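You operate a simulated robot arm through the tools that you are given. There is no shell and no other tool. Be economical: measure what you need, move in short steps, check, and stop when the job is done.

You run a simulated two-armed robot. Do the job below in one go: nothing can be reset, and whatever is moved stays where it is left.

## Task
Pick up the bottle that says "cream" from the shelf of the socket board with one hand, pass it to the other hand and put it on the middle level of the grey steel shelf. Set down upright: bottle.

The check looks at the end state, three seconds after you hand in, the way a careful person would. Anything else that was tipped, shoved, dropped, spilled or broken makes it a failure.

## Robot
Two 7-joint arms with two-finger parallel grippers on one trunk, on a base that drives. Base frame: it is fixed to the floor where the robot stands at the start and does not move with it; the origin is under the middle of the robot, x ahead of it, y to its left, z up. Units: m, rad, N and s.
The left shoulder is at the start at [0.05, 0.161, 1.098], the right one opposite. With the tool pointing down near the work surface each hand reaches from about 0.22 to 0.68 m from the robot's upright axis, wherever it stands, measured 20 degrees to its own side. Places, roughly: middle level of the grey steel shelf [0.4, -1, 0.9]. Payload 3.43 kg a hand.
The TCP of each hand is the grasp point between the finger pads, 0.03 m short of the fingertips. In the tool frame z runs along the fingers and y along their closing line. Largest opening 0.094 m; finger width 0.028, thickness 0.01; the body of the gripper, 0.05 by 0.096 m, starts 0.055 m behind the TCP.
Orientation is that of the tool frame in the base frame, as [roll, pitch, yaw] about the fixed x, y, z axes, in that order (R = Rz(yaw) Ry(pitch) Rx(roll)). With the fingers straight down and closing along the base's y, the tool's x points along the base's -x, its y along +y and its z along -z.

## Interface
- The arms move only by the tool apply_moves. It takes "left_rows", "right_rows" or both (then of equal length, played together; a hand with none holds still); each is a list of rows, each an object (a shift or turn left out is 0, a gripper value left out holds the last) with "slide": the shift along the base's x, y, z in mm, a list of three; "turn": the turn, a rotation vector about the base's x, y, z in rad, a list of three; "jaw": the opening, from 0 (shut) to 1 (fully open). In form: [{"slide": [x, y, z], "turn": [rx, ry, rz], "jaw": jaw}, ...]. A call has 1 to 20 rows; each row is the pose to reach, as a shift and turn from the pose commanded when the call began. Each row takes 0.2 s and may step no farther than 0.05 m and 0.15 rad from the row before; otherwise, or with a gripper value out of range, the whole call is refused. Where a pose cannot be reached the arm comes as near as it can. A force on the tool above 40 N (or 10 N above the force at the start of the call, whichever is more), or a blocked arm, ends the call early, and 0.2 s more pass. Each finger travels about 0.045 m/s and halts on what it meets, pressing with about 35 N; the grip force reading is that of the motor and also rises with nothing between the fingers. The clock runs only during rows and for 0.2 s after the last one: add rows that repeat a pose to give the fingers time. It gives the time, the measured TCP pose, the force on the tool (base axes), the opening and the grip force at its end, in the units of the frame above (readings bear some noise), with the torque about the TCP (base axes, N m) and any sound that the robot's microphone picked up.
- Cameras (640 x 400 px; columns grow to the right, rows downward): "scene" is now at [0.1261, -0.0131, 1.2247]; the picture's right is [-0.15, -0.99, 0.00], its down [-0.53, 0.08, -0.84] and it looks along [0.83, -0.13, -0.54] (base axes); focal length 214 px, centre (320, 200). "left" rides on the left gripper at [0.076, -0.014, -0.103] in its tool frame; the picture's right is [0.18, 0.98, 0.00], its down [-0.75, 0.14, -0.64] and it looks along [-0.63, 0.12, 0.77] (tool axes); focal length 243 px, centre (320, 200). "right" rides on the right gripper at [0.076, 0.014, -0.103] in its tool frame; the picture's right is [-0.18, 0.98, 0.00], its down [-0.75, -0.14, -0.64] and it looks along [-0.63, -0.12, 0.77] (tool axes); focal length 243 px, centre (320, 200). There is no depth. A picture from a camera that has moved, and an enlarged one, comes with that camera's place and axes in the base frame and with its lens.
- capture(camera): a new picture of that camera. No time passes.
- lift_body(by): slides the trunk up (or, below 0, down) by that many m; the arms and the scene camera ride with it, the base frame stays. It gives what a move gives, with no picture.
- steer(legs): drives the robot by 1 to 6 legs, each [ahead, left, turn to the left] in m, m and rad, along the robot's own axes; the way and the turn of a leg run together, so that a leg with both is an arc; at most 1.5 m and 3.142 rad a leg. The arms and the cameras ride along, it lands a little off, and it stops where it bumps. It gives what a move gives.
- turn_head(pan, tilt): turns the head with the scene camera to pan (to the left, within 1.396 rad either way) and tilt (down, from -0.506 to 1.204), counted from straight ahead of the robot. It gives what a move gives.
- close_up(camera, box): a new picture of the part [left, top, right, bottom] of that camera's present view, enlarged. No time passes.
- hand_in(): hands the job in; it is judged then, once.

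Work in short steps. Places have to be worked out from the pictures, the camera data and where the tool is seen: move nearer, look again, correct. Check each grasp and each placing, and mend what went wrong. You have 120 turns and 108 pictures in all, those below and enlarged ones among them. Open the grippers and draw the arms clear of the work before you hand the job in, unless the task says otherwise; then end with one line.

The tools are called by a JSON object that holds its "api" and its "payload". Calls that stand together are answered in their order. apply_moves: Moves the arms, as the interface text tells. Its arguments: {"type":"object","properties":{"left_rows":{"type":"array","items":{"type":"object","properties":{"slide":{"type":"array","items":{"type":"number"}},"turn":{"type":"array","items":{"type":"number"}},"jaw":{"type":"number"}}}},"right_rows":{"type":"array","items":{"type":"object","properties":{"slide":{"type":"array","items":{"type":"number"}},"turn":{"type":"array","items":{"type":"number"}},"jaw":{"type":"number"}}}}},"required":[]} The other tools are called the same way: lift_body (by) slides the trunk up or down; steer (legs) drives the base; turn_head (pan, tilt) turns the head that bears the scene camera; capture (camera) takes a picture; close_up (camera, box) takes an enlarged picture of a part of a camera's view; hand_in () hands the job in.

At the start:

```text
time: 0.0
left_ee_pos: [0.3938, 0.1935, 1.0997]
left_tool_rot: [3.142, -0.001, -3.14]
left_force: [-0.4, 0.8, 0.3]
left_moment: [-0.02, 0.02, 0.01]
left_finger_gap: 0.0941
left_finger_force: 0.0
right_ee_pos: [0.3062, -0.1641, 1.0723]
right_tool_rot: [-3.141, 0.0, 3.141]
right_force: [0.6, -0.3, 0.0]
right_moment: [0.01, 0.01, -0.02]
right_finger_gap: 0.0941
right_finger_force: 0.0
trunk travel left (down, up): [-0.125, 0.142]
robot x, y, heading: [-0.0001, 0.0023, -0.004]
head pan, tilt: [-0.154, 0.571]
```

scene: 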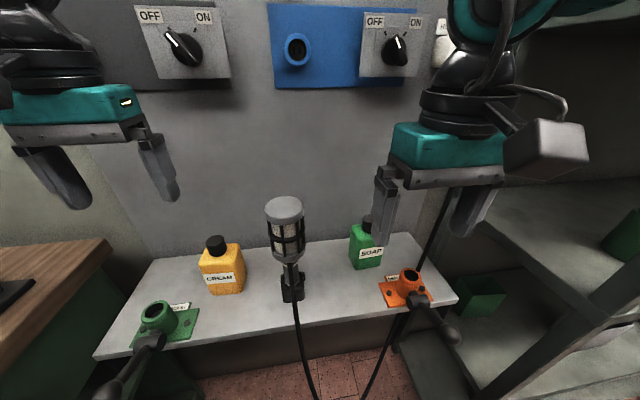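
right: 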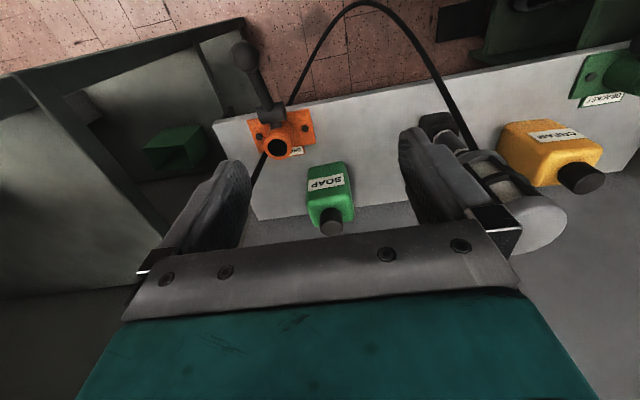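
left: 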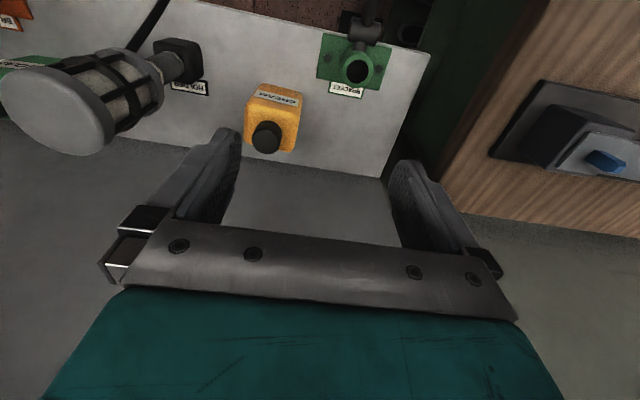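

The cream bottle's cap triangulates to about [0.456, 0.141, 0.93]. Next I'll look at the bottle up close and at the steel shelf to plan the grasp.

{"api": "close_up", "payload": {"camera": "scene", "box": [90, 190, 330, 340]}}

{"api": "turn_head", "payload": {"pan": -1.2, "tilt": 0.4}}

{"api": "capture", "payload": {"camera": "scene"}}

```text
2.67 times, centred on (210, 265) of scene
camera zoom: at [0.1261, -0.0131, 1.2247], right [-0.15, -0.99, 0.0], down [-0.53, 0.08, -0.84], along [0.83, -0.13, -0.54], focal length 572 px, centre (613, 27)
```

zoom: 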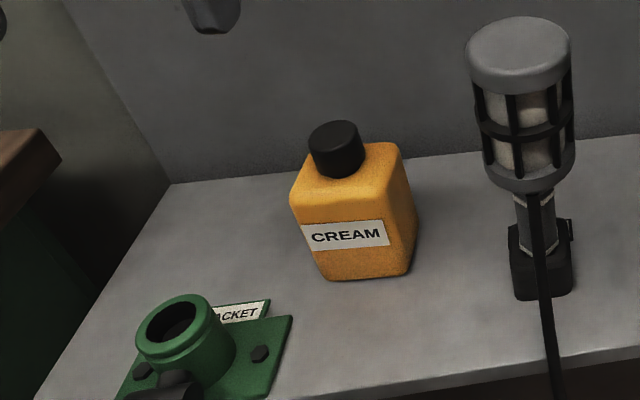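

```text
time: 1.3
left_ee_pos: [0.3939, 0.1936, 1.0996]
left_tool_rot: [3.14, -0.001, -3.141]
left_force: [-0.5, -0.4, 0.1]
left_moment: [0.01, 0.0, 0.0]
left_finger_gap: 0.0938
left_finger_force: 0.0
right_ee_pos: [0.3058, -0.1637, 1.073]
right_tool_rot: [3.14, -0.001, -3.141]
right_force: [-0.4, 0.0, 0.0]
right_moment: [0.0, -0.01, -0.01]
right_finger_gap: 0.0941
right_finger_force: 0.0
trunk travel left (down, up): [-0.125, 0.142]
robot x, y, heading: [0.0025, -0.0025, 0.002]
head pan, tilt: [-1.201, 0.4]
```

```text
103 pictures are left
camera scene: at [0.0715, -0.0857, 1.2403], right [-0.93, -0.36, 0.0], down [-0.14, 0.36, -0.92], along [0.33, -0.86, -0.39], focal length 214 px, centre (320, 200)
```

scene: 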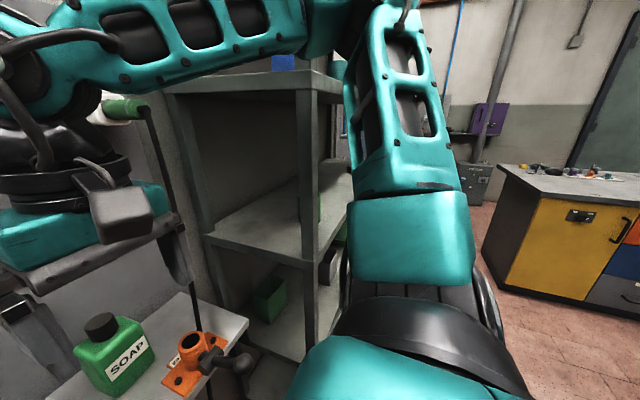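

The steel shelf is open at its front (-x) and at its near end, with about 0.33 m clearance above the middle level. The cream bottle is about 0.05 deep in x and 0.07 wide in y. I'll turn the left hand 90° so it closes along x, and move it above the bottle at its present height.

{"api": "apply_moves", "payload": {"left_rows": [{"slide": [6, -5, 0], "turn": [0, 0, -0.143]}, {"slide": [12, -10, 0], "turn": [0, 0, -0.286]}, {"slide": [18, -14, 0], "turn": [0, 0, -0.428]}, {"slide": [24, -18, 0], "turn": [0, 0, -0.571]}, {"slide": [30, -23, 0], "turn": [0, 0, -0.714]}, {"slide": [36, -28, 0], "turn": [0, 0, -0.857]}, {"slide": [42, -33, 0], "turn": [0, 0, -1.0]}, {"slide": [48, -38, 0], "turn": [0, 0, -1.142]}, {"slide": [54, -42, 0], "turn": [0, 0, -1.285]}, {"slide": [60, -46, 0], "turn": [0, 0, -1.428]}, {"slide": [69, -52, 0], "turn": [0, 0, -1.571]}]}}

{"api": "turn_head", "payload": {"pan": 0.1, "tilt": 0.65}}

{"api": "capture", "payload": {"camera": "scene"}}

{"api": "capture", "payload": {"camera": "left"}}

```text
time: 3.7
left_ee_pos: [0.4631, 0.1418, 1.1004]
left_tool_rot: [-3.138, -0.001, 1.569]
left_force: [-0.7, -0.1, 0.8]
left_moment: [-0.04, -0.01, 0.01]
left_finger_gap: 0.0938
left_finger_force: 0.1
right_ee_pos: [0.3047, -0.1645, 1.0717]
right_tool_rot: [3.139, 0.0, 3.141]
right_force: [-0.3, 0.4, 0.2]
right_moment: [0.0, -0.01, -0.02]
right_finger_gap: 0.0941
right_finger_force: 0.1
trunk travel left (down, up): [-0.125, 0.142]
robot x, y, heading: [0.0011, -0.0048, -0.002]
head pan, tilt: [-1.201, 0.4]
```

```text
time: 5.2
left_ee_pos: [0.4628, 0.1427, 1.1011]
left_tool_rot: [-3.141, -0.003, 1.574]
left_force: [-0.6, 0.0, 0.2]
left_moment: [0.02, 0.01, 0.04]
left_finger_gap: 0.0938
left_finger_force: 0.1
right_ee_pos: [0.3039, -0.164, 1.0715]
right_tool_rot: [3.141, -0.002, 3.14]
right_force: [0.4, 0.3, -0.8]
right_moment: [0.04, 0.02, 0.02]
right_finger_gap: 0.0941
right_finger_force: 0.1
trunk travel left (down, up): [-0.125, 0.142]
robot x, y, heading: [0.0003, -0.0036, 0.002]
head pan, tilt: [0.099, 0.649]
```

```text
102 pictures are left
camera scene: at [0.1243, 0.0091, 1.2178], right [0.1, -1.0, 0.0], down [-0.6, -0.06, -0.8], along [0.79, 0.08, -0.6], focal length 214 px, centre (320, 200)
```

scene: 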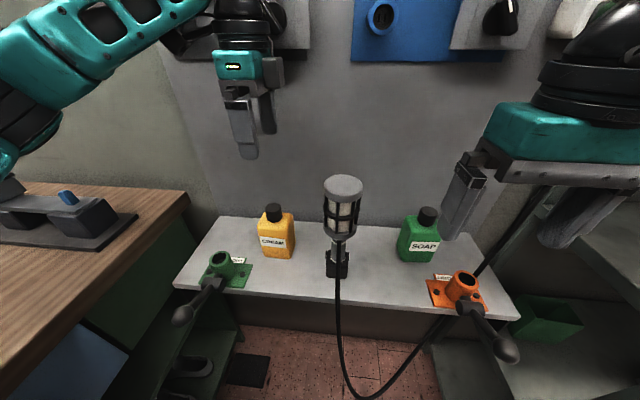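

```text
101 pictures are left
camera left: at [0.4488, 0.2165, 1.2027], right [0.98, 0.19, 0.0], down [0.14, -0.75, 0.64], along [0.12, -0.63, -0.77], focal length 243 px, centre (320, 200)
```

left: 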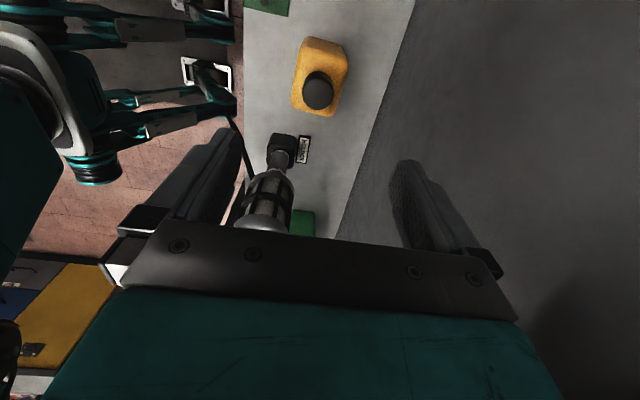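

The cap re-measures at about [0.461, 0.142]. I'll zoom in on the body to get its yaw.

{"api": "close_up", "payload": {"camera": "left", "box": [260, 20, 380, 120]}}

{"api": "close_up", "payload": {"camera": "scene", "box": [240, 190, 320, 270]}}

```text
4.00 times, centred on (320, 70) of left
camera zoom: at [0.4488, 0.2165, 1.2027], right [0.98, 0.19, 0.0], down [0.14, -0.75, 0.64], along [0.12, -0.63, -0.77], focal length 970 px, centre (320, 720)
```

zoom: 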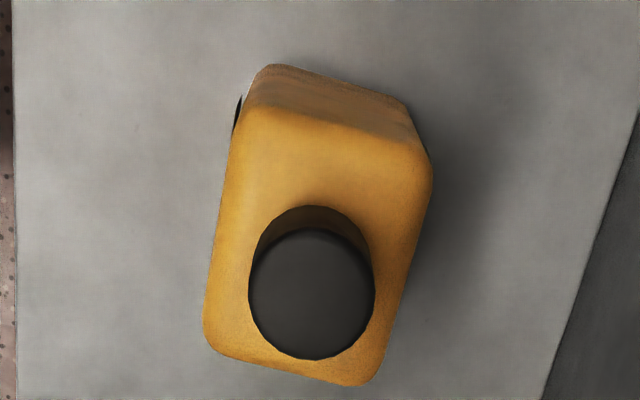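

```text
5.00 times, centred on (280, 230) of scene
camera zoom: at [0.1243, 0.0091, 1.2178], right [0.1, -1.0, 0.0], down [-0.6, -0.06, -0.8], along [0.79, 0.08, -0.6], focal length 1072 px, centre (520, 50)
```

zoom: 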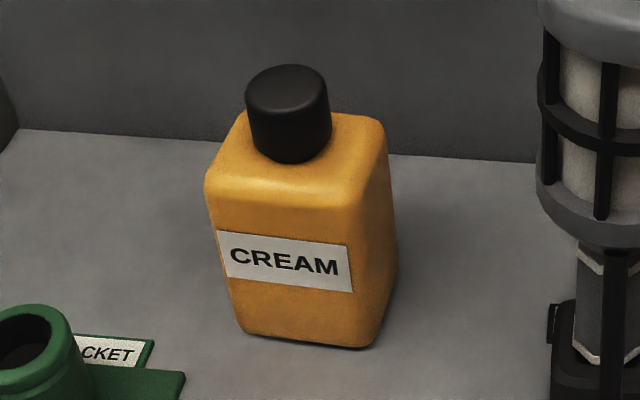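

The bottle is axis-aligned, with centre about [0.461, 0.138], x 0.434–0.489, shoulder z about 0.895, cap top about 0.936 and shelf about 0.80. I'll descend in part and check the alignment.

{"api": "apply_moves", "payload": {"left_rows": [{"slide": [-1, -4, -40], "jaw": 1}, {"slide": [-1, -4, -80]}, {"slide": [-1, -4, -120]}, {"slide": [-1, -4, -140]}, {"slide": [-1, -4, -140]}]}}

{"api": "capture", "payload": {"camera": "left"}}

{"api": "close_up", "payload": {"camera": "scene", "box": [180, 100, 380, 280]}}

```text
time: 6.4
left_ee_pos: [0.4614, 0.1373, 0.9595]
left_tool_rot: [-3.141, 0.0, 1.571]
left_force: [-0.2, 0.0, -0.5]
left_moment: [0.01, 0.03, 0.02]
left_finger_gap: 0.0939
left_finger_force: 0.1
right_ee_pos: [0.3044, -0.164, 1.0716]
right_tool_rot: [-3.141, 0.001, 3.141]
right_force: [-0.5, -0.4, 0.2]
right_moment: [-0.01, 0.01, 0.04]
right_finger_gap: 0.094
right_finger_force: 0.0
trunk travel left (down, up): [-0.125, 0.142]
robot x, y, heading: [-0.0003, -0.0006, 0.002]
head pan, tilt: [0.099, 0.649]
```

```text
98 pictures are left
camera left: at [0.4479, 0.2118, 1.0607], right [0.98, 0.18, 0.0], down [0.14, -0.75, 0.64], along [0.12, -0.63, -0.77], focal length 243 px, centre (320, 200)
```

left: 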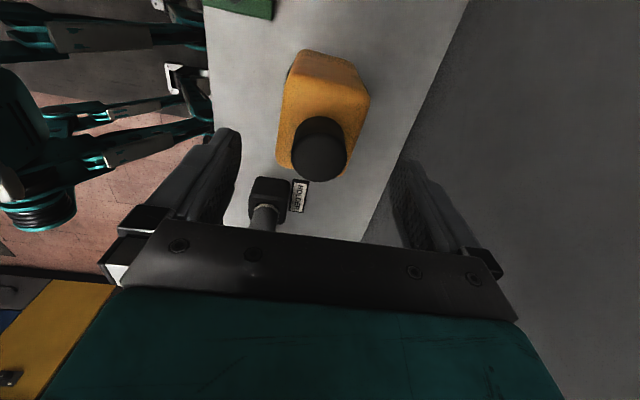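

```text
2.22 times, centred on (280, 190) of scene
camera zoom: at [0.1242, 0.0092, 1.2178], right [0.1, -1.0, 0.0], down [-0.6, -0.06, -0.8], along [0.79, 0.08, -0.6], focal length 477 px, centre (409, 222)
```

zoom: 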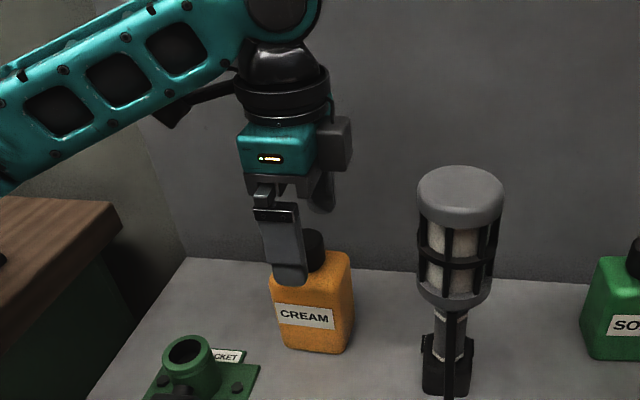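

Left and scene views agree: the bottle is centred between the fingers at about [0.461, 0.14]. I'll descend to TCP z 0.896, close, and check.

{"api": "apply_moves", "payload": {"left_rows": [{"slide": [0, 2, -30], "jaw": 1}, {"slide": [0, 2, -50]}, {"slide": [0, 2, -63]}, {"slide": [0, 2, -63]}, {"slide": [0, 2, -63], "jaw": 0.6}, {"slide": [0, 2, -63], "jaw": 0.4}, {"slide": [0, 2, -63], "jaw": 0.4}, {"slide": [0, 2, -63], "jaw": 0.4}, {"slide": [0, 2, -63], "jaw": 0.4}]}}

{"api": "close_up", "payload": {"camera": "scene", "box": [200, 120, 360, 280]}}

```text
time: 8.4
left_ee_pos: [0.4616, 0.1398, 0.897]
left_tool_rot: [3.141, -0.002, 1.572]
left_force: [0.6, 0.1, -0.6]
left_moment: [0.02, -0.03, -0.06]
left_finger_gap: 0.0625
left_finger_force: 35.4
right_ee_pos: [0.3048, -0.1649, 1.0733]
right_tool_rot: [3.141, -0.002, 3.141]
right_force: [0.8, 0.9, 0.1]
right_moment: [-0.03, 0.0, 0.01]
right_finger_gap: 0.0939
right_finger_force: 0.0
trunk travel left (down, up): [-0.125, 0.142]
robot x, y, heading: [-0.0007, -0.0016, -0.001]
head pan, tilt: [0.099, 0.649]
```

```text
2.50 times, centred on (280, 200) of scene
camera zoom: at [0.1243, 0.0092, 1.2178], right [0.1, -1.0, 0.0], down [-0.6, -0.06, -0.8], along [0.79, 0.08, -0.6], focal length 536 px, centre (420, 200)
```

zoom: 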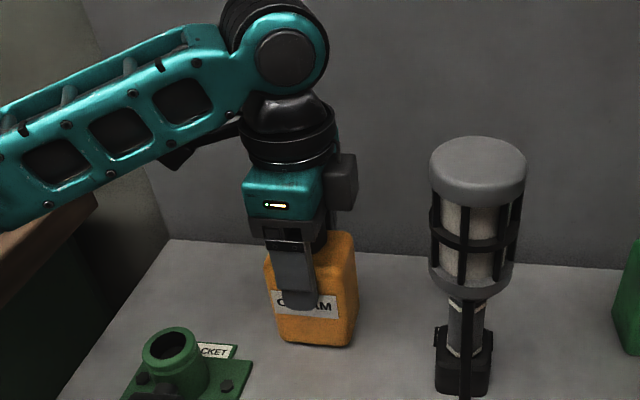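

The grip reads 35 N at a gap of 0.0625, so the bottle is held. I'll lift it straight up and check.

{"api": "apply_moves", "payload": {"left_rows": [{"slide": [0, 0, 15], "jaw": 0.3}, {"slide": [0, 0, 40]}, {"slide": [0, 0, 80]}, {"slide": [0, 0, 120]}, {"slide": [0, 0, 160]}, {"slide": [0, 0, 190]}, {"slide": [0, 0, 190]}]}}

{"api": "capture", "payload": {"camera": "scene"}}

{"api": "capture", "payload": {"camera": "left"}}

```text
time: 10.0
left_ee_pos: [0.4611, 0.1441, 1.0884]
left_tool_rot: [-3.139, -0.002, 1.572]
left_force: [-0.7, -0.4, -3.9]
left_moment: [0.01, 0.02, -0.06]
left_finger_gap: 0.062
left_finger_force: 35.1
right_ee_pos: [0.3053, -0.1653, 1.0716]
right_tool_rot: [-3.141, 0.0, -3.141]
right_force: [0.3, 0.2, 0.1]
right_moment: [0.01, 0.01, 0.0]
right_finger_gap: 0.094
right_finger_force: 0.0
trunk travel left (down, up): [-0.125, 0.142]
robot x, y, heading: [0.0, 0.0006, -0.001]
head pan, tilt: [0.099, 0.649]
```

```text
95 pictures are left
camera scene: at [0.1246, 0.0094, 1.2177], right [0.1, -1.0, 0.0], down [-0.6, -0.06, -0.8], along [0.79, 0.08, -0.6], focal length 214 px, centre (320, 200)
```

scene: 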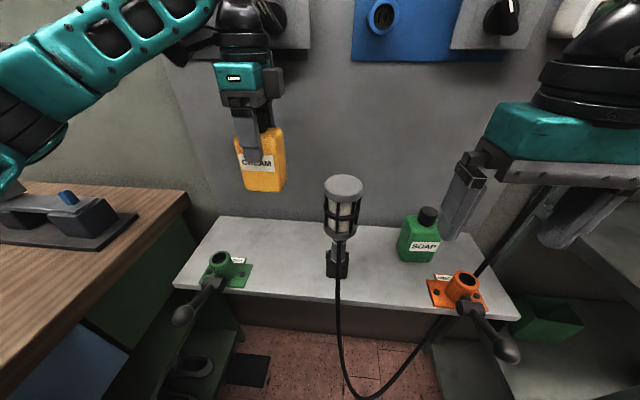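

```text
94 pictures are left
camera left: at [0.4476, 0.2183, 1.1902], right [0.98, 0.18, 0.0], down [0.14, -0.75, 0.64], along [0.12, -0.63, -0.77], focal length 243 px, centre (320, 200)
```

left: 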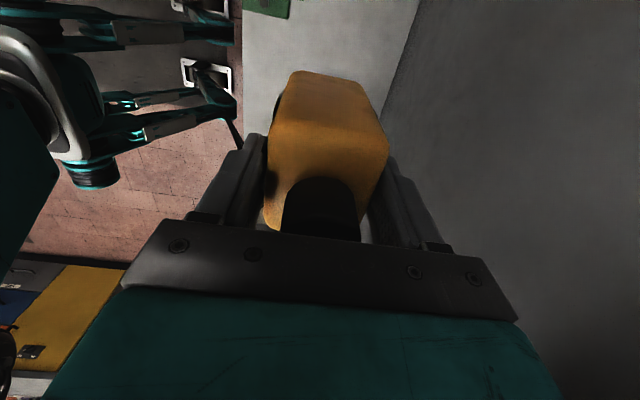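

The bottle is held and clear of the shelf. The lamp reaches z about 1.04 at [0.40, 0], so the handover should happen away from the board. Before backing off I'll check the surroundings on both sides.

{"api": "turn_head", "payload": {"pan": 1.39, "tilt": 0.6}}

{"api": "capture", "payload": {"camera": "scene"}}

{"api": "turn_head", "payload": {"pan": -1.39, "tilt": 0.6}}

{"api": "capture", "payload": {"camera": "scene"}}

```text
time: 11.4
left_ee_pos: [0.461, 0.1431, 1.0887]
left_tool_rot: [-3.14, -0.001, 1.571]
left_force: [0.7, 0.2, -3.4]
left_moment: [0.0, 0.0, -0.01]
left_finger_gap: 0.0623
left_finger_force: 34.9
right_ee_pos: [0.3062, -0.1644, 1.072]
right_tool_rot: [-3.142, 0.0, 3.141]
right_force: [0.3, 0.0, -0.1]
right_moment: [-0.02, 0.01, 0.01]
right_finger_gap: 0.0939
right_finger_force: 0.0
trunk travel left (down, up): [-0.125, 0.142]
robot x, y, heading: [-0.0004, 0.0019, -0.004]
head pan, tilt: [1.389, 0.6]
```

```text
93 pictures are left
camera scene: at [0.0542, 0.0876, 1.2221], right [0.98, -0.18, 0.0], down [-0.1, -0.56, -0.82], along [0.15, 0.81, -0.57], focal length 214 px, centre (320, 200)
```

scene: 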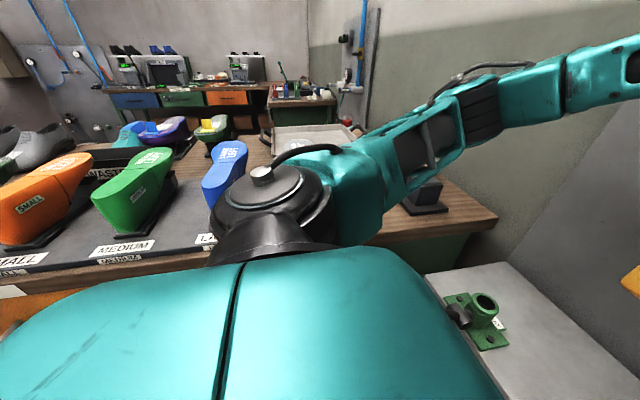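

```text
time: 13.9
left_ee_pos: [0.4622, 0.143, 1.0882]
left_tool_rot: [-3.141, -0.002, 1.572]
left_force: [0.9, 0.5, -2.9]
left_moment: [-0.01, 0.0, 0.03]
left_finger_gap: 0.0619
left_finger_force: 34.9
right_ee_pos: [0.3042, -0.1653, 1.0717]
right_tool_rot: [3.142, 0.001, 3.141]
right_force: [-0.2, -0.2, 0.5]
right_moment: [-0.01, 0.0, 0.03]
right_finger_gap: 0.0939
right_finger_force: 0.1
trunk travel left (down, up): [-0.125, 0.142]
robot x, y, heading: [0.0004, -0.0016, -0.001]
head pan, tilt: [-1.389, 0.6]
```

```text
92 pictures are left
camera scene: at [0.0542, -0.0862, 1.2221], right [-0.98, -0.18, 0.0], down [-0.1, 0.56, -0.83], along [0.15, -0.81, -0.56], focal length 214 px, centre (320, 200)
```

scene: 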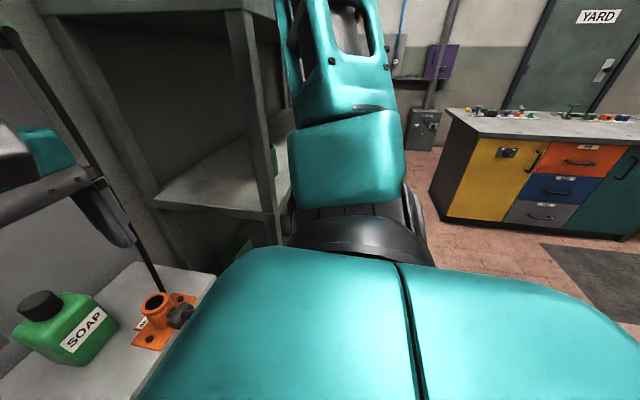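

The left workbench with its shoe lasts is close, but the floor to the right and behind is clear. I'll drive diagonally back-right away from the bench, to end up in front of the steel shelf, and hand over there.

{"api": "steer", "payload": {"legs": [[-0.4, -0.3, 0], [0, -0.4, 0]]}}

{"api": "turn_head", "payload": {"pan": -0.3, "tilt": 0.4}}

{"api": "capture", "payload": {"camera": "scene"}}

```text
time: 20.9
left_ee_pos: [0.066, -0.5649, 1.0873]
left_tool_rot: [-3.141, -0.002, 1.578]
left_force: [-0.6, -0.6, -4.6]
left_moment: [0.03, -0.01, 0.02]
left_finger_gap: 0.0622
left_finger_force: 35.0
right_ee_pos: [-0.0876, -0.874, 1.0715]
right_tool_rot: [-3.14, -0.001, -3.133]
right_force: [0.2, -0.3, 0.5]
right_moment: [-0.04, -0.01, 0.0]
right_finger_gap: 0.0939
right_finger_force: 0.1
trunk travel left (down, up): [-0.125, 0.142]
robot x, y, heading: [-0.3916, -0.7113, 0.006]
head pan, tilt: [-1.389, 0.6]
```

```text
time: 22.2
left_ee_pos: [0.0662, -0.5651, 1.0877]
left_tool_rot: [-3.14, -0.002, 1.579]
left_force: [-0.6, -0.2, -3.1]
left_moment: [0.03, 0.01, -0.02]
left_finger_gap: 0.0623
left_finger_force: 34.8
right_ee_pos: [-0.0886, -0.8733, 1.0715]
right_tool_rot: [-3.14, 0.0, -3.133]
right_force: [-0.8, 0.0, -0.9]
right_moment: [-0.01, -0.03, -0.01]
right_finger_gap: 0.0937
right_finger_force: 0.0
trunk travel left (down, up): [-0.125, 0.142]
robot x, y, heading: [-0.3928, -0.7125, 0.006]
head pan, tilt: [-0.3, 0.4]
```

```text
91 pictures are left
camera scene: at [-0.268, -0.7376, 1.2403], right [-0.29, -0.96, 0.0], down [-0.37, 0.11, -0.92], along [0.88, -0.27, -0.39], focal length 214 px, centre (320, 200)
```

scene: 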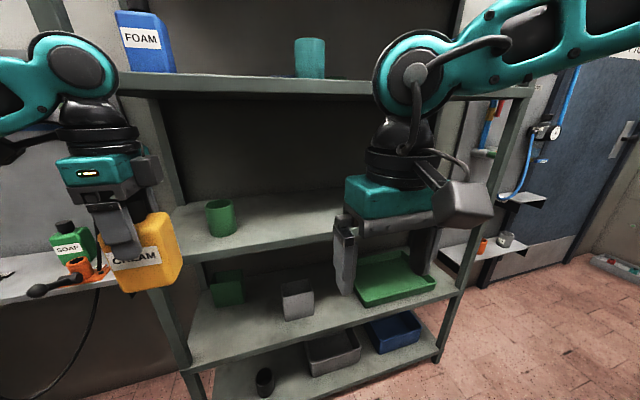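

The middle level (z about 0.9, front edge x about 0.24) has a green cup near [0.37, -0.61], and the space around y = -0.83 is free. I'll back up 0.15 m for handover room and bring the bottle to the robot's midline, well ahead of the body.

{"api": "steer", "payload": {"legs": [[-0.15, 0, -0.006]]}}

{"api": "apply_moves", "payload": {"left_rows": [{"slide": [20, -30, 0]}, {"slide": [40, -60, 0]}, {"slide": [60, -90, 0]}, {"slide": [80, -120, 0]}, {"slide": [90, -150, 0]}, {"slide": [90, -165, 0]}, {"slide": [90, -165, 0]}], "right_rows": [{"slide": [0, -25, 0]}, {"slide": [0, -50, 0]}, {"slide": [0, -75, 0]}, {"slide": [0, -100, 0]}, {"slide": [0, -120, 0]}, {"slide": [0, -140, 0]}, {"slide": [0, -140, 0]}]}}

{"api": "turn_head", "payload": {"pan": -0.1, "tilt": 0.5}}

{"api": "capture", "payload": {"camera": "scene"}}

```text
time: 23.6
left_ee_pos: [-0.0843, -0.5679, 1.0883]
left_tool_rot: [3.14, -0.002, 1.573]
left_force: [-0.8, -0.6, -3.6]
left_moment: [0.02, -0.02, 0.03]
left_finger_gap: 0.0623
left_finger_force: 34.7
right_ee_pos: [-0.2406, -0.8744, 1.0722]
right_tool_rot: [-3.141, 0.001, -3.14]
right_force: [0.3, 0.7, 0.6]
right_moment: [-0.02, 0.0, 0.01]
right_finger_gap: 0.0941
right_finger_force: 0.0
trunk travel left (down, up): [-0.125, 0.142]
robot x, y, heading: [-0.5408, -0.7121, -0.001]
head pan, tilt: [-0.3, 0.4]
```

```text
time: 25.2
left_ee_pos: [0.0058, -0.7337, 1.0872]
left_tool_rot: [-3.14, -0.001, 1.574]
left_force: [-1.2, 1.5, -4.7]
left_moment: [0.04, -0.03, -0.01]
left_finger_gap: 0.0622
left_finger_force: 35.5
right_ee_pos: [-0.24, -1.0165, 1.0705]
right_tool_rot: [-3.141, -0.003, -3.14]
right_force: [0.3, -0.2, 0.4]
right_moment: [0.02, -0.01, 0.0]
right_finger_gap: 0.0941
right_finger_force: 0.0
trunk travel left (down, up): [-0.125, 0.142]
robot x, y, heading: [-0.5472, -0.7135, 0.005]
head pan, tilt: [-0.3, 0.4]
```

```text
time: 25.9
left_ee_pos: [0.0058, -0.7334, 1.0886]
left_tool_rot: [-3.141, -0.002, 1.573]
left_force: [0.0, -0.5, -3.6]
left_moment: [0.01, -0.03, 0.03]
left_finger_gap: 0.0622
left_finger_force: 34.9
right_ee_pos: [-0.2401, -1.0168, 1.0716]
right_tool_rot: [3.141, -0.001, -3.14]
right_force: [-0.2, -0.4, 0.6]
right_moment: [0.01, 0.0, 0.05]
right_finger_gap: 0.0938
right_finger_force: 0.0
trunk travel left (down, up): [-0.125, 0.142]
robot x, y, heading: [-0.5423, -0.7131, -0.0]
head pan, tilt: [-0.099, 0.499]
```

```text
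90 pictures are left
camera scene: at [-0.4162, -0.7205, 1.2312], right [-0.1, -1.0, 0.0], down [-0.48, 0.05, -0.88], along [0.87, -0.09, -0.48], focal length 214 px, centre (320, 200)
```

scene: 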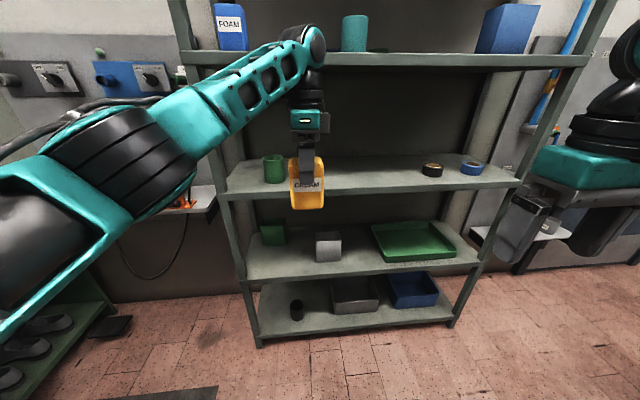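

The bottle now hangs at [0.006, -0.733]. I'll tilt the right hand to about 20° below horizontal pointing +x, while moving it forward to the right of the bottle.

{"api": "apply_moves", "payload": {"right_rows": [{"slide": [17, 0, 0], "turn": [0, -0.136, 0]}, {"slide": [34, 0, 0], "turn": [0, -0.272, 0]}, {"slide": [50, 0, 0], "turn": [0, -0.407, 0]}, {"slide": [67, 0, -5], "turn": [0, -0.543, 0]}, {"slide": [84, 0, -10], "turn": [0, -0.679, 0]}, {"slide": [100, 0, -15], "turn": [0, -0.815, 0]}, {"slide": [117, 0, -20], "turn": [0, -0.95, 0]}, {"slide": [134, 0, -25], "turn": [0, -1.086, 0]}, {"slide": [150, 0, -30], "turn": [0, -1.222, 0]}, {"slide": [150, 0, -30], "turn": [0, -1.222, 0]}]}}

{"api": "turn_head", "payload": {"pan": -0.25, "tilt": 0.5}}

{"api": "capture", "payload": {"camera": "scene"}}

{"api": "capture", "payload": {"camera": "right"}}

```text
time: 28.1
left_ee_pos: [0.0054, -0.7349, 1.0873]
left_tool_rot: [-3.139, -0.002, 1.572]
left_force: [-0.3, -0.4, -4.4]
left_moment: [0.02, 0.01, 0.02]
left_finger_gap: 0.0623
left_finger_force: 34.4
right_ee_pos: [-0.0881, -1.017, 1.0413]
right_tool_rot: [-3.14, 1.22, -3.138]
right_force: [0.7, 0.4, 0.2]
right_moment: [0.01, 0.0, 0.0]
right_finger_gap: 0.0938
right_finger_force: 0.1
trunk travel left (down, up): [-0.125, 0.142]
robot x, y, heading: [-0.5453, -0.7125, 0.0]
head pan, tilt: [-0.099, 0.499]
```

```text
time: 28.8
left_ee_pos: [0.0052, -0.7339, 1.0882]
left_tool_rot: [-3.139, -0.001, 1.571]
left_force: [-0.1, -0.3, -3.6]
left_moment: [0.03, -0.04, 0.01]
left_finger_gap: 0.0624
left_finger_force: 35.3
right_ee_pos: [-0.0888, -1.0171, 1.0422]
right_tool_rot: [-3.136, 1.223, -3.136]
right_force: [-0.1, -0.3, 0.1]
right_moment: [-0.02, 0.02, 0.02]
right_finger_gap: 0.0942
right_finger_force: 0.0
trunk travel left (down, up): [-0.125, 0.142]
robot x, y, heading: [-0.5452, -0.712, -0.003]
head pan, tilt: [-0.25, 0.499]
```

```text
89 pictures are left
camera scene: at [-0.4185, -0.7338, 1.2311], right [-0.25, -0.97, 0.0], down [-0.46, 0.12, -0.88], along [0.85, -0.22, -0.48], focal length 214 px, centre (320, 200)
```

scene: 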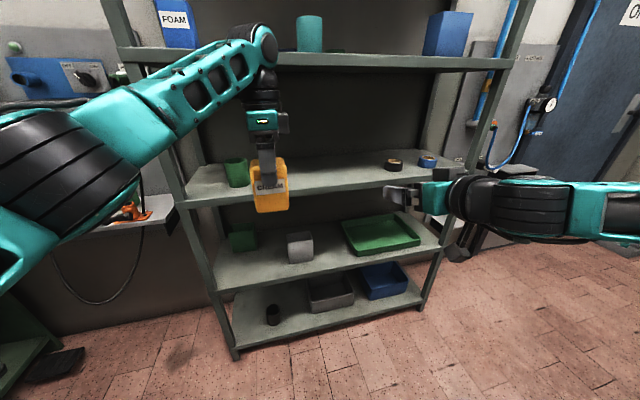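

```text
88 pictures are left
camera right: at [-0.2118, -1.0036, 1.0045], right [0.06, 0.98, 0.17], down [-0.34, -0.14, 0.93], along [0.94, -0.12, 0.33], focal length 243 px, centre (320, 200)
```

right: 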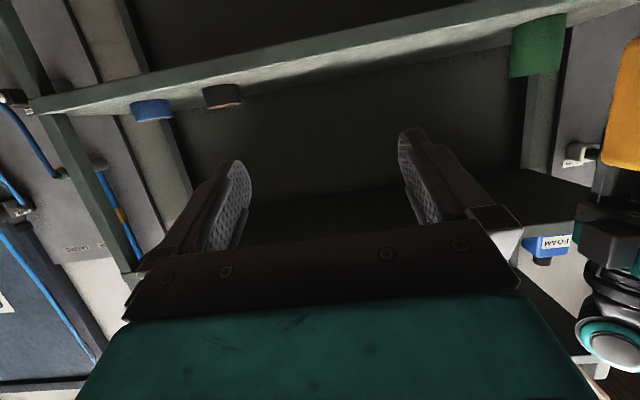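

The tilted pose works. I'll move the right hand sideways into line with the bottle, stopping about 0.12 m short of it in x, and check through the wrist camera.

{"api": "apply_moves", "payload": {"right_rows": [{"slide": [-26, 40, -3]}, {"slide": [-26, 80, -6]}, {"slide": [-26, 120, -6]}, {"slide": [-26, 160, -6]}, {"slide": [-26, 200, -6]}, {"slide": [-26, 240, -6]}, {"slide": [-26, 270, -6]}, {"slide": [-26, 282, -6]}, {"slide": [-26, 282, -6]}]}}

{"api": "capture", "payload": {"camera": "right"}}

{"api": "capture", "payload": {"camera": "scene"}}

{"api": "capture", "payload": {"camera": "left"}}

```text
time: 30.8
left_ee_pos: [0.0059, -0.7335, 1.0876]
left_tool_rot: [-3.14, -0.001, 1.573]
left_force: [0.0, -0.1, -4.7]
left_moment: [-0.01, -0.03, 0.01]
left_finger_gap: 0.0621
left_finger_force: 34.9
right_ee_pos: [-0.1081, -0.8065, 1.0509]
right_tool_rot: [-3.137, 1.22, -3.136]
right_force: [-0.1, 0.4, -0.6]
right_moment: [0.04, -0.02, 0.05]
right_finger_gap: 0.0941
right_finger_force: 0.1
right hand out of reach, approached as far as the arm can: row 1, 2, 3, 4, 6, 7, 8, 9
trunk travel left (down, up): [-0.125, 0.142]
robot x, y, heading: [-0.545, -0.7105, 0.002]
head pan, tilt: [-0.25, 0.499]
```

```text
87 pictures are left
camera right: at [-0.2315, -0.7939, 1.0144], right [0.06, 0.98, 0.17], down [-0.34, -0.14, 0.93], along [0.94, -0.12, 0.33], focal length 243 px, centre (320, 200)
```

right: 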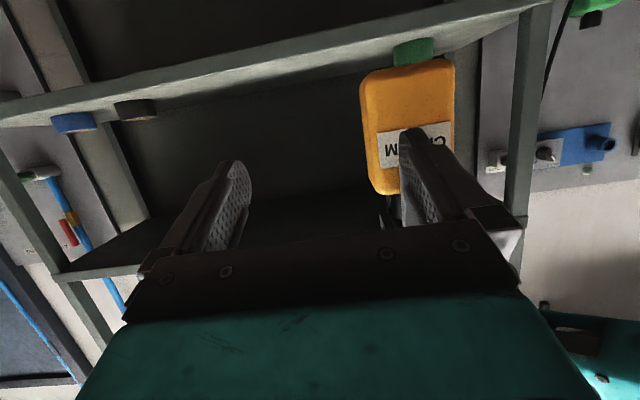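

```text
86 pictures are left
camera scene: at [-0.4186, -0.7339, 1.2311], right [-0.25, -0.97, 0.0], down [-0.46, 0.12, -0.88], along [0.85, -0.22, -0.48], focal length 214 px, centre (320, 200)
```

scene: 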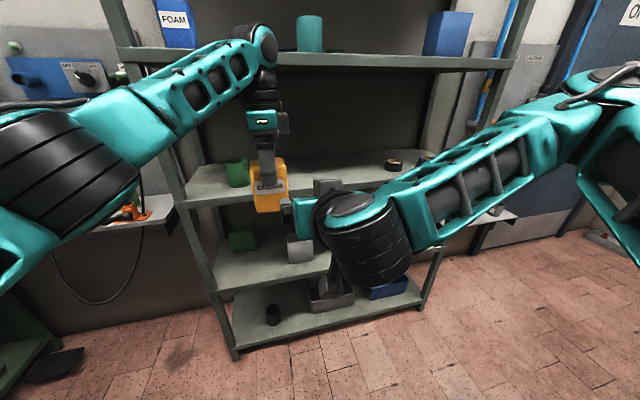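

```text
85 pictures are left
camera left: at [-0.0083, -0.6587, 1.1896], right [0.98, 0.19, 0.0], down [0.14, -0.75, 0.64], along [0.12, -0.63, -0.77], focal length 243 px, centre (320, 200)
```

left: 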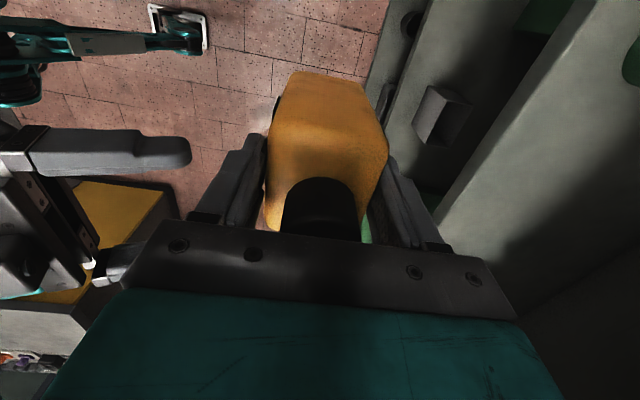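

The right arm stops at y about -0.807, so I'll make the meeting point farther right: right hand to y = -0.87, then the bottle to the same line.

{"api": "apply_moves", "payload": {"right_rows": [{"slide": [0, -45, 0]}, {"slide": [0, -90, 0]}, {"slide": [0, -135, 0]}, {"slide": [0, -135, 0]}, {"slide": [0, -135, 0]}]}}

{"api": "apply_moves", "payload": {"left_rows": [{"slide": [6, -30, 0]}, {"slide": [12, -60, 0]}, {"slide": [18, -90, 0]}, {"slide": [24, -115, 0]}, {"slide": [24, -135, 0]}, {"slide": [24, -135, 0]}, {"slide": [24, -135, 0]}]}}

{"api": "capture", "payload": {"camera": "right"}}

{"api": "capture", "payload": {"camera": "left"}}

```text
time: 32.0
left_ee_pos: [0.0051, -0.7334, 1.0878]
left_tool_rot: [-3.14, -0.002, 1.573]
left_force: [0.2, 0.3, -3.2]
left_moment: [-0.01, 0.05, -0.01]
left_finger_gap: 0.0622
left_finger_force: 35.0
right_ee_pos: [-0.093, -0.9414, 1.056]
right_tool_rot: [-3.137, 1.22, -3.135]
right_force: [0.6, -0.6, -0.4]
right_moment: [0.0, 0.03, -0.01]
right_finger_gap: 0.0941
right_finger_force: 0.0
right hand out of reach, approached as far as the arm can: row 2, 3, 4, 5
trunk travel left (down, up): [-0.125, 0.142]
robot x, y, heading: [-0.5435, -0.7162, 0.001]
head pan, tilt: [-0.25, 0.499]
```

```text
time: 33.6
left_ee_pos: [-0.0229, -0.8096, 1.0745]
left_tool_rot: [-3.141, -0.001, 1.572]
left_force: [0.3, -0.8, -4.6]
left_moment: [-0.01, 0.02, 0.02]
left_finger_gap: 0.062
left_finger_force: 34.9
left hand out of reach, approached as far as the arm can: row 1, 2, 3, 4, 5, 6, 7
right_ee_pos: [-0.0929, -0.9405, 1.0568]
right_tool_rot: [-3.137, 1.218, -3.134]
right_force: [-0.8, 0.7, 1.5]
right_moment: [-0.01, -0.01, -0.02]
right_finger_gap: 0.0943
right_finger_force: 0.1
trunk travel left (down, up): [-0.125, 0.142]
robot x, y, heading: [-0.5414, -0.7092, 0.003]
head pan, tilt: [-0.25, 0.499]
```

```text
84 pictures are left
camera right: at [-0.2162, -0.9276, 1.0198], right [0.06, 0.98, 0.17], down [-0.34, -0.14, 0.93], along [0.94, -0.12, 0.33], focal length 243 px, centre (320, 200)
```

right: 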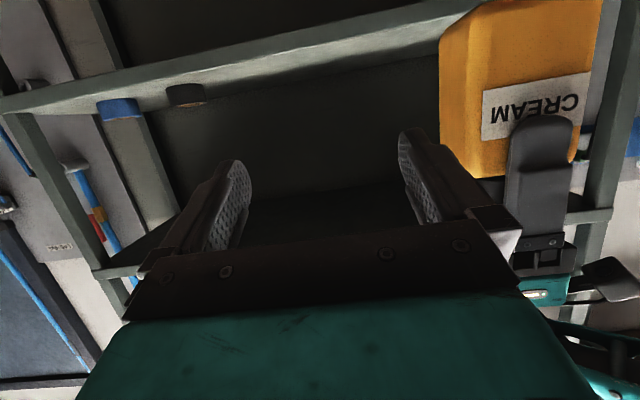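

```text
83 pictures are left
camera left: at [-0.0363, -0.7343, 1.1753], right [0.98, 0.19, 0.0], down [0.14, -0.75, 0.64], along [0.12, -0.63, -0.77], focal length 243 px, centre (320, 200)
```

left: 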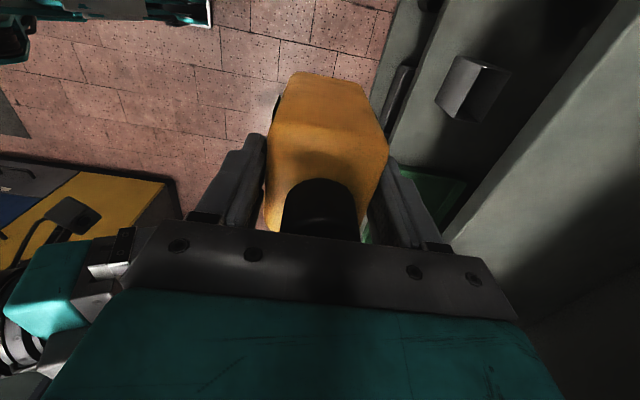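

The arms sit at joint limits with these yaws. If I turn both hands 45° counter-clockwise, the right hand points forward-left and the pose is more natural for both arms. I'll do the left hand with the bottle first.

{"api": "apply_moves", "payload": {"left_rows": [{"slide": [0, 15, 3], "turn": [0, 0, 0.13]}, {"slide": [0, 30, 6], "turn": [0, 0, 0.26]}, {"slide": [-2, 45, 9], "turn": [0, 0, 0.39]}, {"slide": [-4, 55, 12], "turn": [0, 0, 0.52]}, {"slide": [-6, 60, 13], "turn": [0, 0, 0.65]}, {"slide": [-7, 60, 13], "turn": [0, 0, 0.785]}, {"slide": [-7, 60, 13], "turn": [0, 0, 0.785]}]}}

{"api": "apply_moves", "payload": {"right_rows": [{"slide": [-5, -10, -5], "turn": [0, 0, 0.13]}, {"slide": [-10, -10, -10], "turn": [0, 0, 0.26]}, {"slide": [-15, -10, -15], "turn": [0, 0, 0.39]}, {"slide": [-20, -5, -20], "turn": [0, 0, 0.52]}, {"slide": [-25, 0, -20], "turn": [0, 0, 0.65]}, {"slide": [-30, 10, -20], "turn": [0, 0, 0.785]}, {"slide": [-30, 40, -20], "turn": [0, 0, 0.785]}, {"slide": [-30, 70, -20], "turn": [0, 0, 0.785]}, {"slide": [-30, 90, -20], "turn": [0, 0, 0.785]}, {"slide": [-30, 90, -20], "turn": [0, 0, 0.785]}]}}

{"api": "capture", "payload": {"camera": "right"}}

{"api": "capture", "payload": {"camera": "scene"}}

```text
time: 35.2
left_ee_pos: [-0.0297, -0.7498, 1.0866]
left_tool_rot: [-3.14, -0.003, 2.359]
left_force: [0.9, -0.5, -4.7]
left_moment: [0.0, -0.02, -0.01]
left_finger_gap: 0.0622
left_finger_force: 35.3
right_ee_pos: [-0.0937, -0.9409, 1.058]
right_tool_rot: [-3.136, 1.22, -3.137]
right_force: [0.3, 0.8, 0.4]
right_moment: [-0.01, 0.01, 0.0]
right_finger_gap: 0.0938
right_finger_force: 0.1
trunk travel left (down, up): [-0.125, 0.142]
robot x, y, heading: [-0.547, -0.7125, 0.001]
head pan, tilt: [-0.25, 0.499]
```

```text
time: 37.4
left_ee_pos: [-0.0294, -0.7496, 1.0872]
left_tool_rot: [-3.141, -0.002, 2.358]
left_force: [0.5, 0.6, -3.9]
left_moment: [0.0, 0.01, 0.0]
left_finger_gap: 0.0624
left_finger_force: 34.6
right_ee_pos: [-0.12, -0.8515, 1.0384]
right_tool_rot: [-3.138, 1.223, -2.352]
right_force: [0.0, -0.1, -0.2]
right_moment: [-0.06, -0.01, -0.02]
right_finger_gap: 0.0941
right_finger_force: 0.0
right hand out of reach, approached as far as the arm can: row 6
trunk travel left (down, up): [-0.125, 0.142]
robot x, y, heading: [-0.5438, -0.7061, 0.004]
head pan, tilt: [-0.25, 0.499]
```

```text
82 pictures are left
camera right: at [-0.217, -0.9301, 1.0005], right [-0.65, 0.74, 0.17], down [-0.14, -0.34, 0.93], along [0.74, 0.58, 0.33], focal length 243 px, centre (320, 200)
```

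right: 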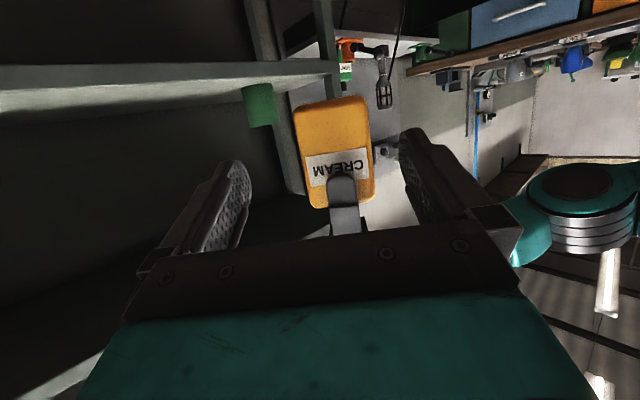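

```text
81 pictures are left
camera scene: at [-0.4186, -0.7339, 1.2311], right [-0.25, -0.97, 0.0], down [-0.46, 0.12, -0.88], along [0.85, -0.22, -0.48], focal length 214 px, centre (320, 200)
```

scene: 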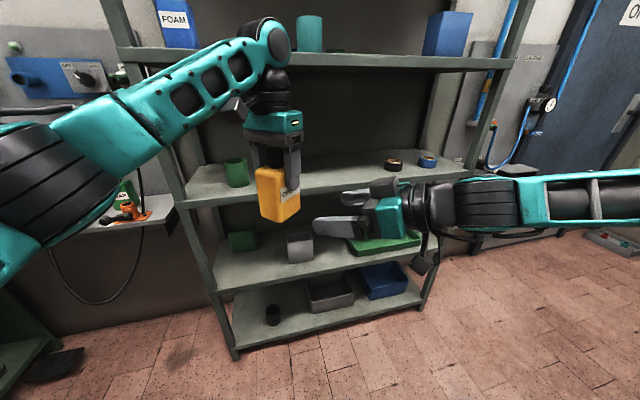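

The right camera shows the bottle about 7 mm left of the tool axis and about 0.105 m ahead. I'll advance part way with that correction and check again.

{"api": "apply_moves", "payload": {"right_rows": [{"slide": [10, 20, 0], "jaw": 1}, {"slide": [28, 38, 0]}, {"slide": [42, 52, 0]}, {"slide": [42, 52, 0]}]}}

{"api": "capture", "payload": {"camera": "right"}}

{"api": "capture", "payload": {"camera": "left"}}

```text
time: 38.4
left_ee_pos: [-0.0281, -0.7494, 1.0869]
left_tool_rot: [-3.14, -0.002, 2.357]
left_force: [0.1, 0.4, -4.1]
left_moment: [0.01, -0.03, 0.01]
left_finger_gap: 0.0623
left_finger_force: 34.8
right_ee_pos: [-0.0788, -0.8012, 1.037]
right_tool_rot: [-3.138, 1.22, -2.352]
right_force: [0.2, 0.0, -0.1]
right_moment: [0.01, -0.01, 0.01]
right_finger_gap: 0.0938
right_finger_force: 0.0
trunk travel left (down, up): [-0.125, 0.142]
robot x, y, heading: [-0.5443, -0.7153, -0.001]
head pan, tilt: [-0.25, 0.499]
```

```text
80 pictures are left
camera right: at [-0.1755, -0.879, 0.9991], right [-0.65, 0.74, 0.17], down [-0.14, -0.34, 0.93], along [0.75, 0.58, 0.33], focal length 243 px, centre (320, 200)
```

right: 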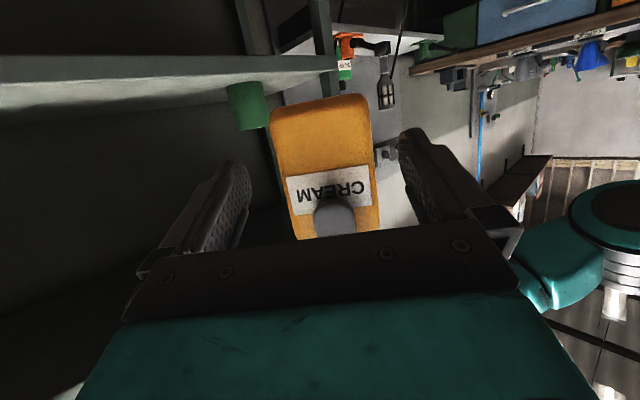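

```text
79 pictures are left
camera left: at [-0.0922, -0.7068, 1.1889], right [0.56, 0.83, 0.0], down [0.63, -0.43, 0.64], along [0.53, -0.36, -0.77], focal length 243 px, centre (320, 200)
```

left: 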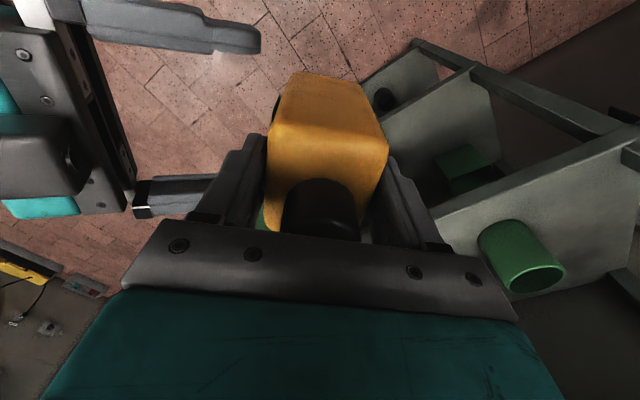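

Centred to within about 2 mm, and the measured width of about 0.067 fits. I'll advance the remaining 0.06 m and close the right gripper.

{"api": "apply_moves", "payload": {"right_rows": [{"slide": [14, 15, 0], "jaw": 1}, {"slide": [28, 30, 0]}, {"slide": [41, 43, 0]}, {"slide": [41, 43, 0]}]}}

{"api": "capture", "payload": {"camera": "right"}}

{"api": "capture", "payload": {"camera": "left"}}

{"api": "close_up", "payload": {"camera": "scene", "box": [200, 80, 440, 260]}}

```text
time: 39.4
left_ee_pos: [-0.029, -0.7494, 1.0872]
left_tool_rot: [3.142, -0.001, 2.359]
left_force: [0.1, -0.2, -3.7]
left_moment: [-0.01, 0.02, 0.03]
left_finger_gap: 0.0621
left_finger_force: 35.1
right_ee_pos: [-0.038, -0.7592, 1.0373]
right_tool_rot: [-3.139, 1.22, -2.352]
right_force: [0.2, -0.1, 0.3]
right_moment: [0.03, 0.03, -0.02]
right_finger_gap: 0.0939
right_finger_force: 0.1
trunk travel left (down, up): [-0.125, 0.142]
robot x, y, heading: [-0.5469, -0.7127, -0.001]
head pan, tilt: [-0.25, 0.499]
```

```text
78 pictures are left
camera right: at [-0.135, -0.8362, 1.0], right [-0.65, 0.74, 0.17], down [-0.14, -0.34, 0.93], along [0.74, 0.58, 0.33], focal length 243 px, centre (320, 200)
```

right: 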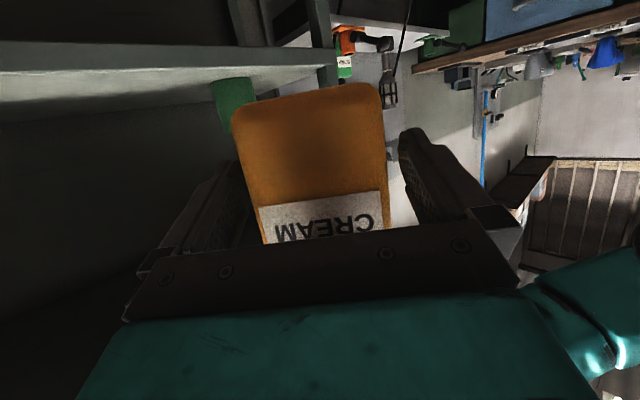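

```text
77 pictures are left
camera left: at [-0.0922, -0.7068, 1.1889], right [0.56, 0.83, 0.0], down [0.63, -0.43, 0.64], along [0.53, -0.36, -0.77], focal length 243 px, centre (320, 200)
```

left: 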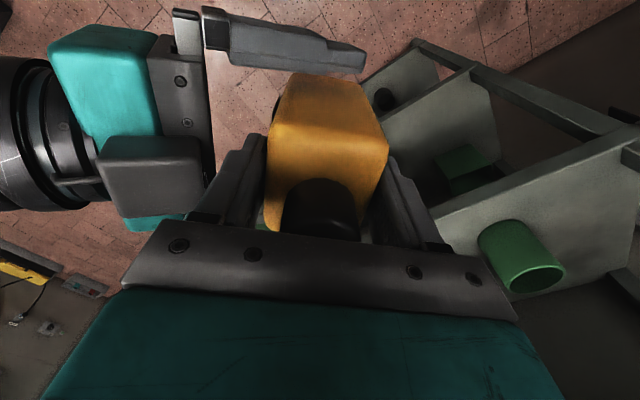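

```text
2.22 times, centred on (320, 170) of scene
camera zoom: at [-0.4186, -0.734, 1.2311], right [-0.25, -0.97, 0.0], down [-0.46, 0.12, -0.88], along [0.85, -0.22, -0.48], focal length 477 px, centre (320, 267)
```

zoom: 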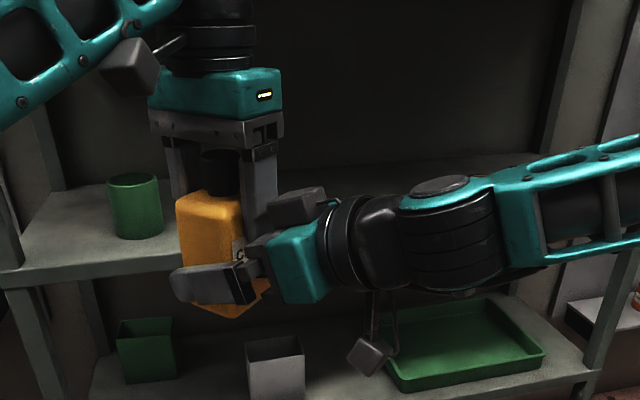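

Both fingers straddle the lower body. Closing the right gripper with the left still holding.

{"api": "apply_moves", "payload": {"right_rows": [{"slide": [0, 0, 0], "jaw": 0.8}, {"slide": [0, 0, 0], "jaw": 0.6}, {"slide": [0, 0, 0], "jaw": 0.4}, {"slide": [0, 0, 0], "jaw": 0.4}, {"slide": [0, 0, 0], "jaw": 0.4}, {"slide": [0, 0, 0], "jaw": 0.4}]}}

{"api": "close_up", "payload": {"camera": "scene", "box": [200, 80, 440, 260]}}

```text
time: 40.8
left_ee_pos: [-0.0283, -0.7499, 1.0875]
left_tool_rot: [-3.14, -0.001, 2.355]
left_force: [-3.1, 1.2, -3.1]
left_moment: [0.11, 0.12, -0.08]
left_finger_gap: 0.0622
left_finger_force: 35.2
right_ee_pos: [-0.0378, -0.7596, 1.0369]
right_tool_rot: [-3.138, 1.222, -2.352]
right_force: [3.3, -1.1, -0.4]
right_moment: [-0.07, 0.06, 0.01]
right_finger_gap: 0.0742
right_finger_force: 34.9
trunk travel left (down, up): [-0.125, 0.142]
robot x, y, heading: [-0.5482, -0.7124, 0.005]
head pan, tilt: [-0.25, 0.499]
```

```text
2.22 times, centred on (320, 170) of scene
camera zoom: at [-0.4186, -0.7339, 1.2311], right [-0.25, -0.97, 0.0], down [-0.46, 0.12, -0.88], along [0.85, -0.22, -0.48], focal length 477 px, centre (320, 267)
```

zoom: 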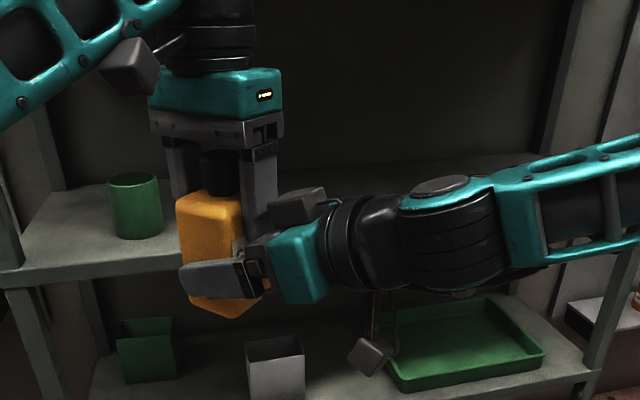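

Right grip is firm (35 N, gap 0.0742). I'll open the left hand only slightly, since the palm is close to its finger, then lift it straight off.

{"api": "apply_moves", "payload": {"left_rows": [{"slide": [0, 0, 0], "jaw": 0.7}, {"slide": [0, 0, 0], "jaw": 0.76}, {"slide": [0, 0, 0], "jaw": 0.76}, {"slide": [0, 0, 10]}, {"slide": [0, 0, 30]}, {"slide": [0, 0, 60]}, {"slide": [0, 0, 90]}, {"slide": [0, 0, 90]}]}}

{"api": "close_up", "payload": {"camera": "scene", "box": [200, 80, 440, 260]}}

```text
time: 42.6
left_ee_pos: [-0.0297, -0.75, 1.1661]
left_tool_rot: [-3.135, -0.023, 2.353]
left_force: [0.2, 0.4, -0.7]
left_moment: [-0.03, -0.03, -0.01]
left_finger_gap: 0.0714
left_finger_force: 0.0
left hand out of reach, approached as far as the arm can: row 7
right_ee_pos: [-0.0382, -0.7596, 1.0368]
right_tool_rot: [-3.138, 1.22, -2.349]
right_force: [0.0, 0.0, 0.1]
right_moment: [-0.05, 0.06, 0.02]
right_finger_gap: 0.0741
right_finger_force: 34.7
trunk travel left (down, up): [-0.125, 0.142]
robot x, y, heading: [-0.5425, -0.713, 0.004]
head pan, tilt: [-0.25, 0.499]
```

```text
2.22 times, centred on (320, 170) of scene
camera zoom: at [-0.4185, -0.7337, 1.2311], right [-0.25, -0.97, 0.0], down [-0.46, 0.12, -0.88], along [0.85, -0.22, -0.48], focal length 477 px, centre (320, 267)
```

zoom: 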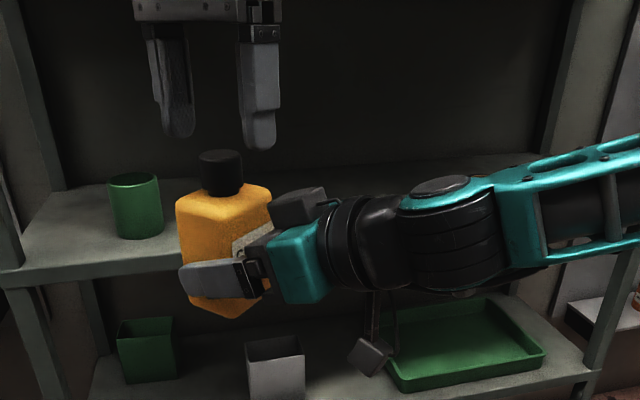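

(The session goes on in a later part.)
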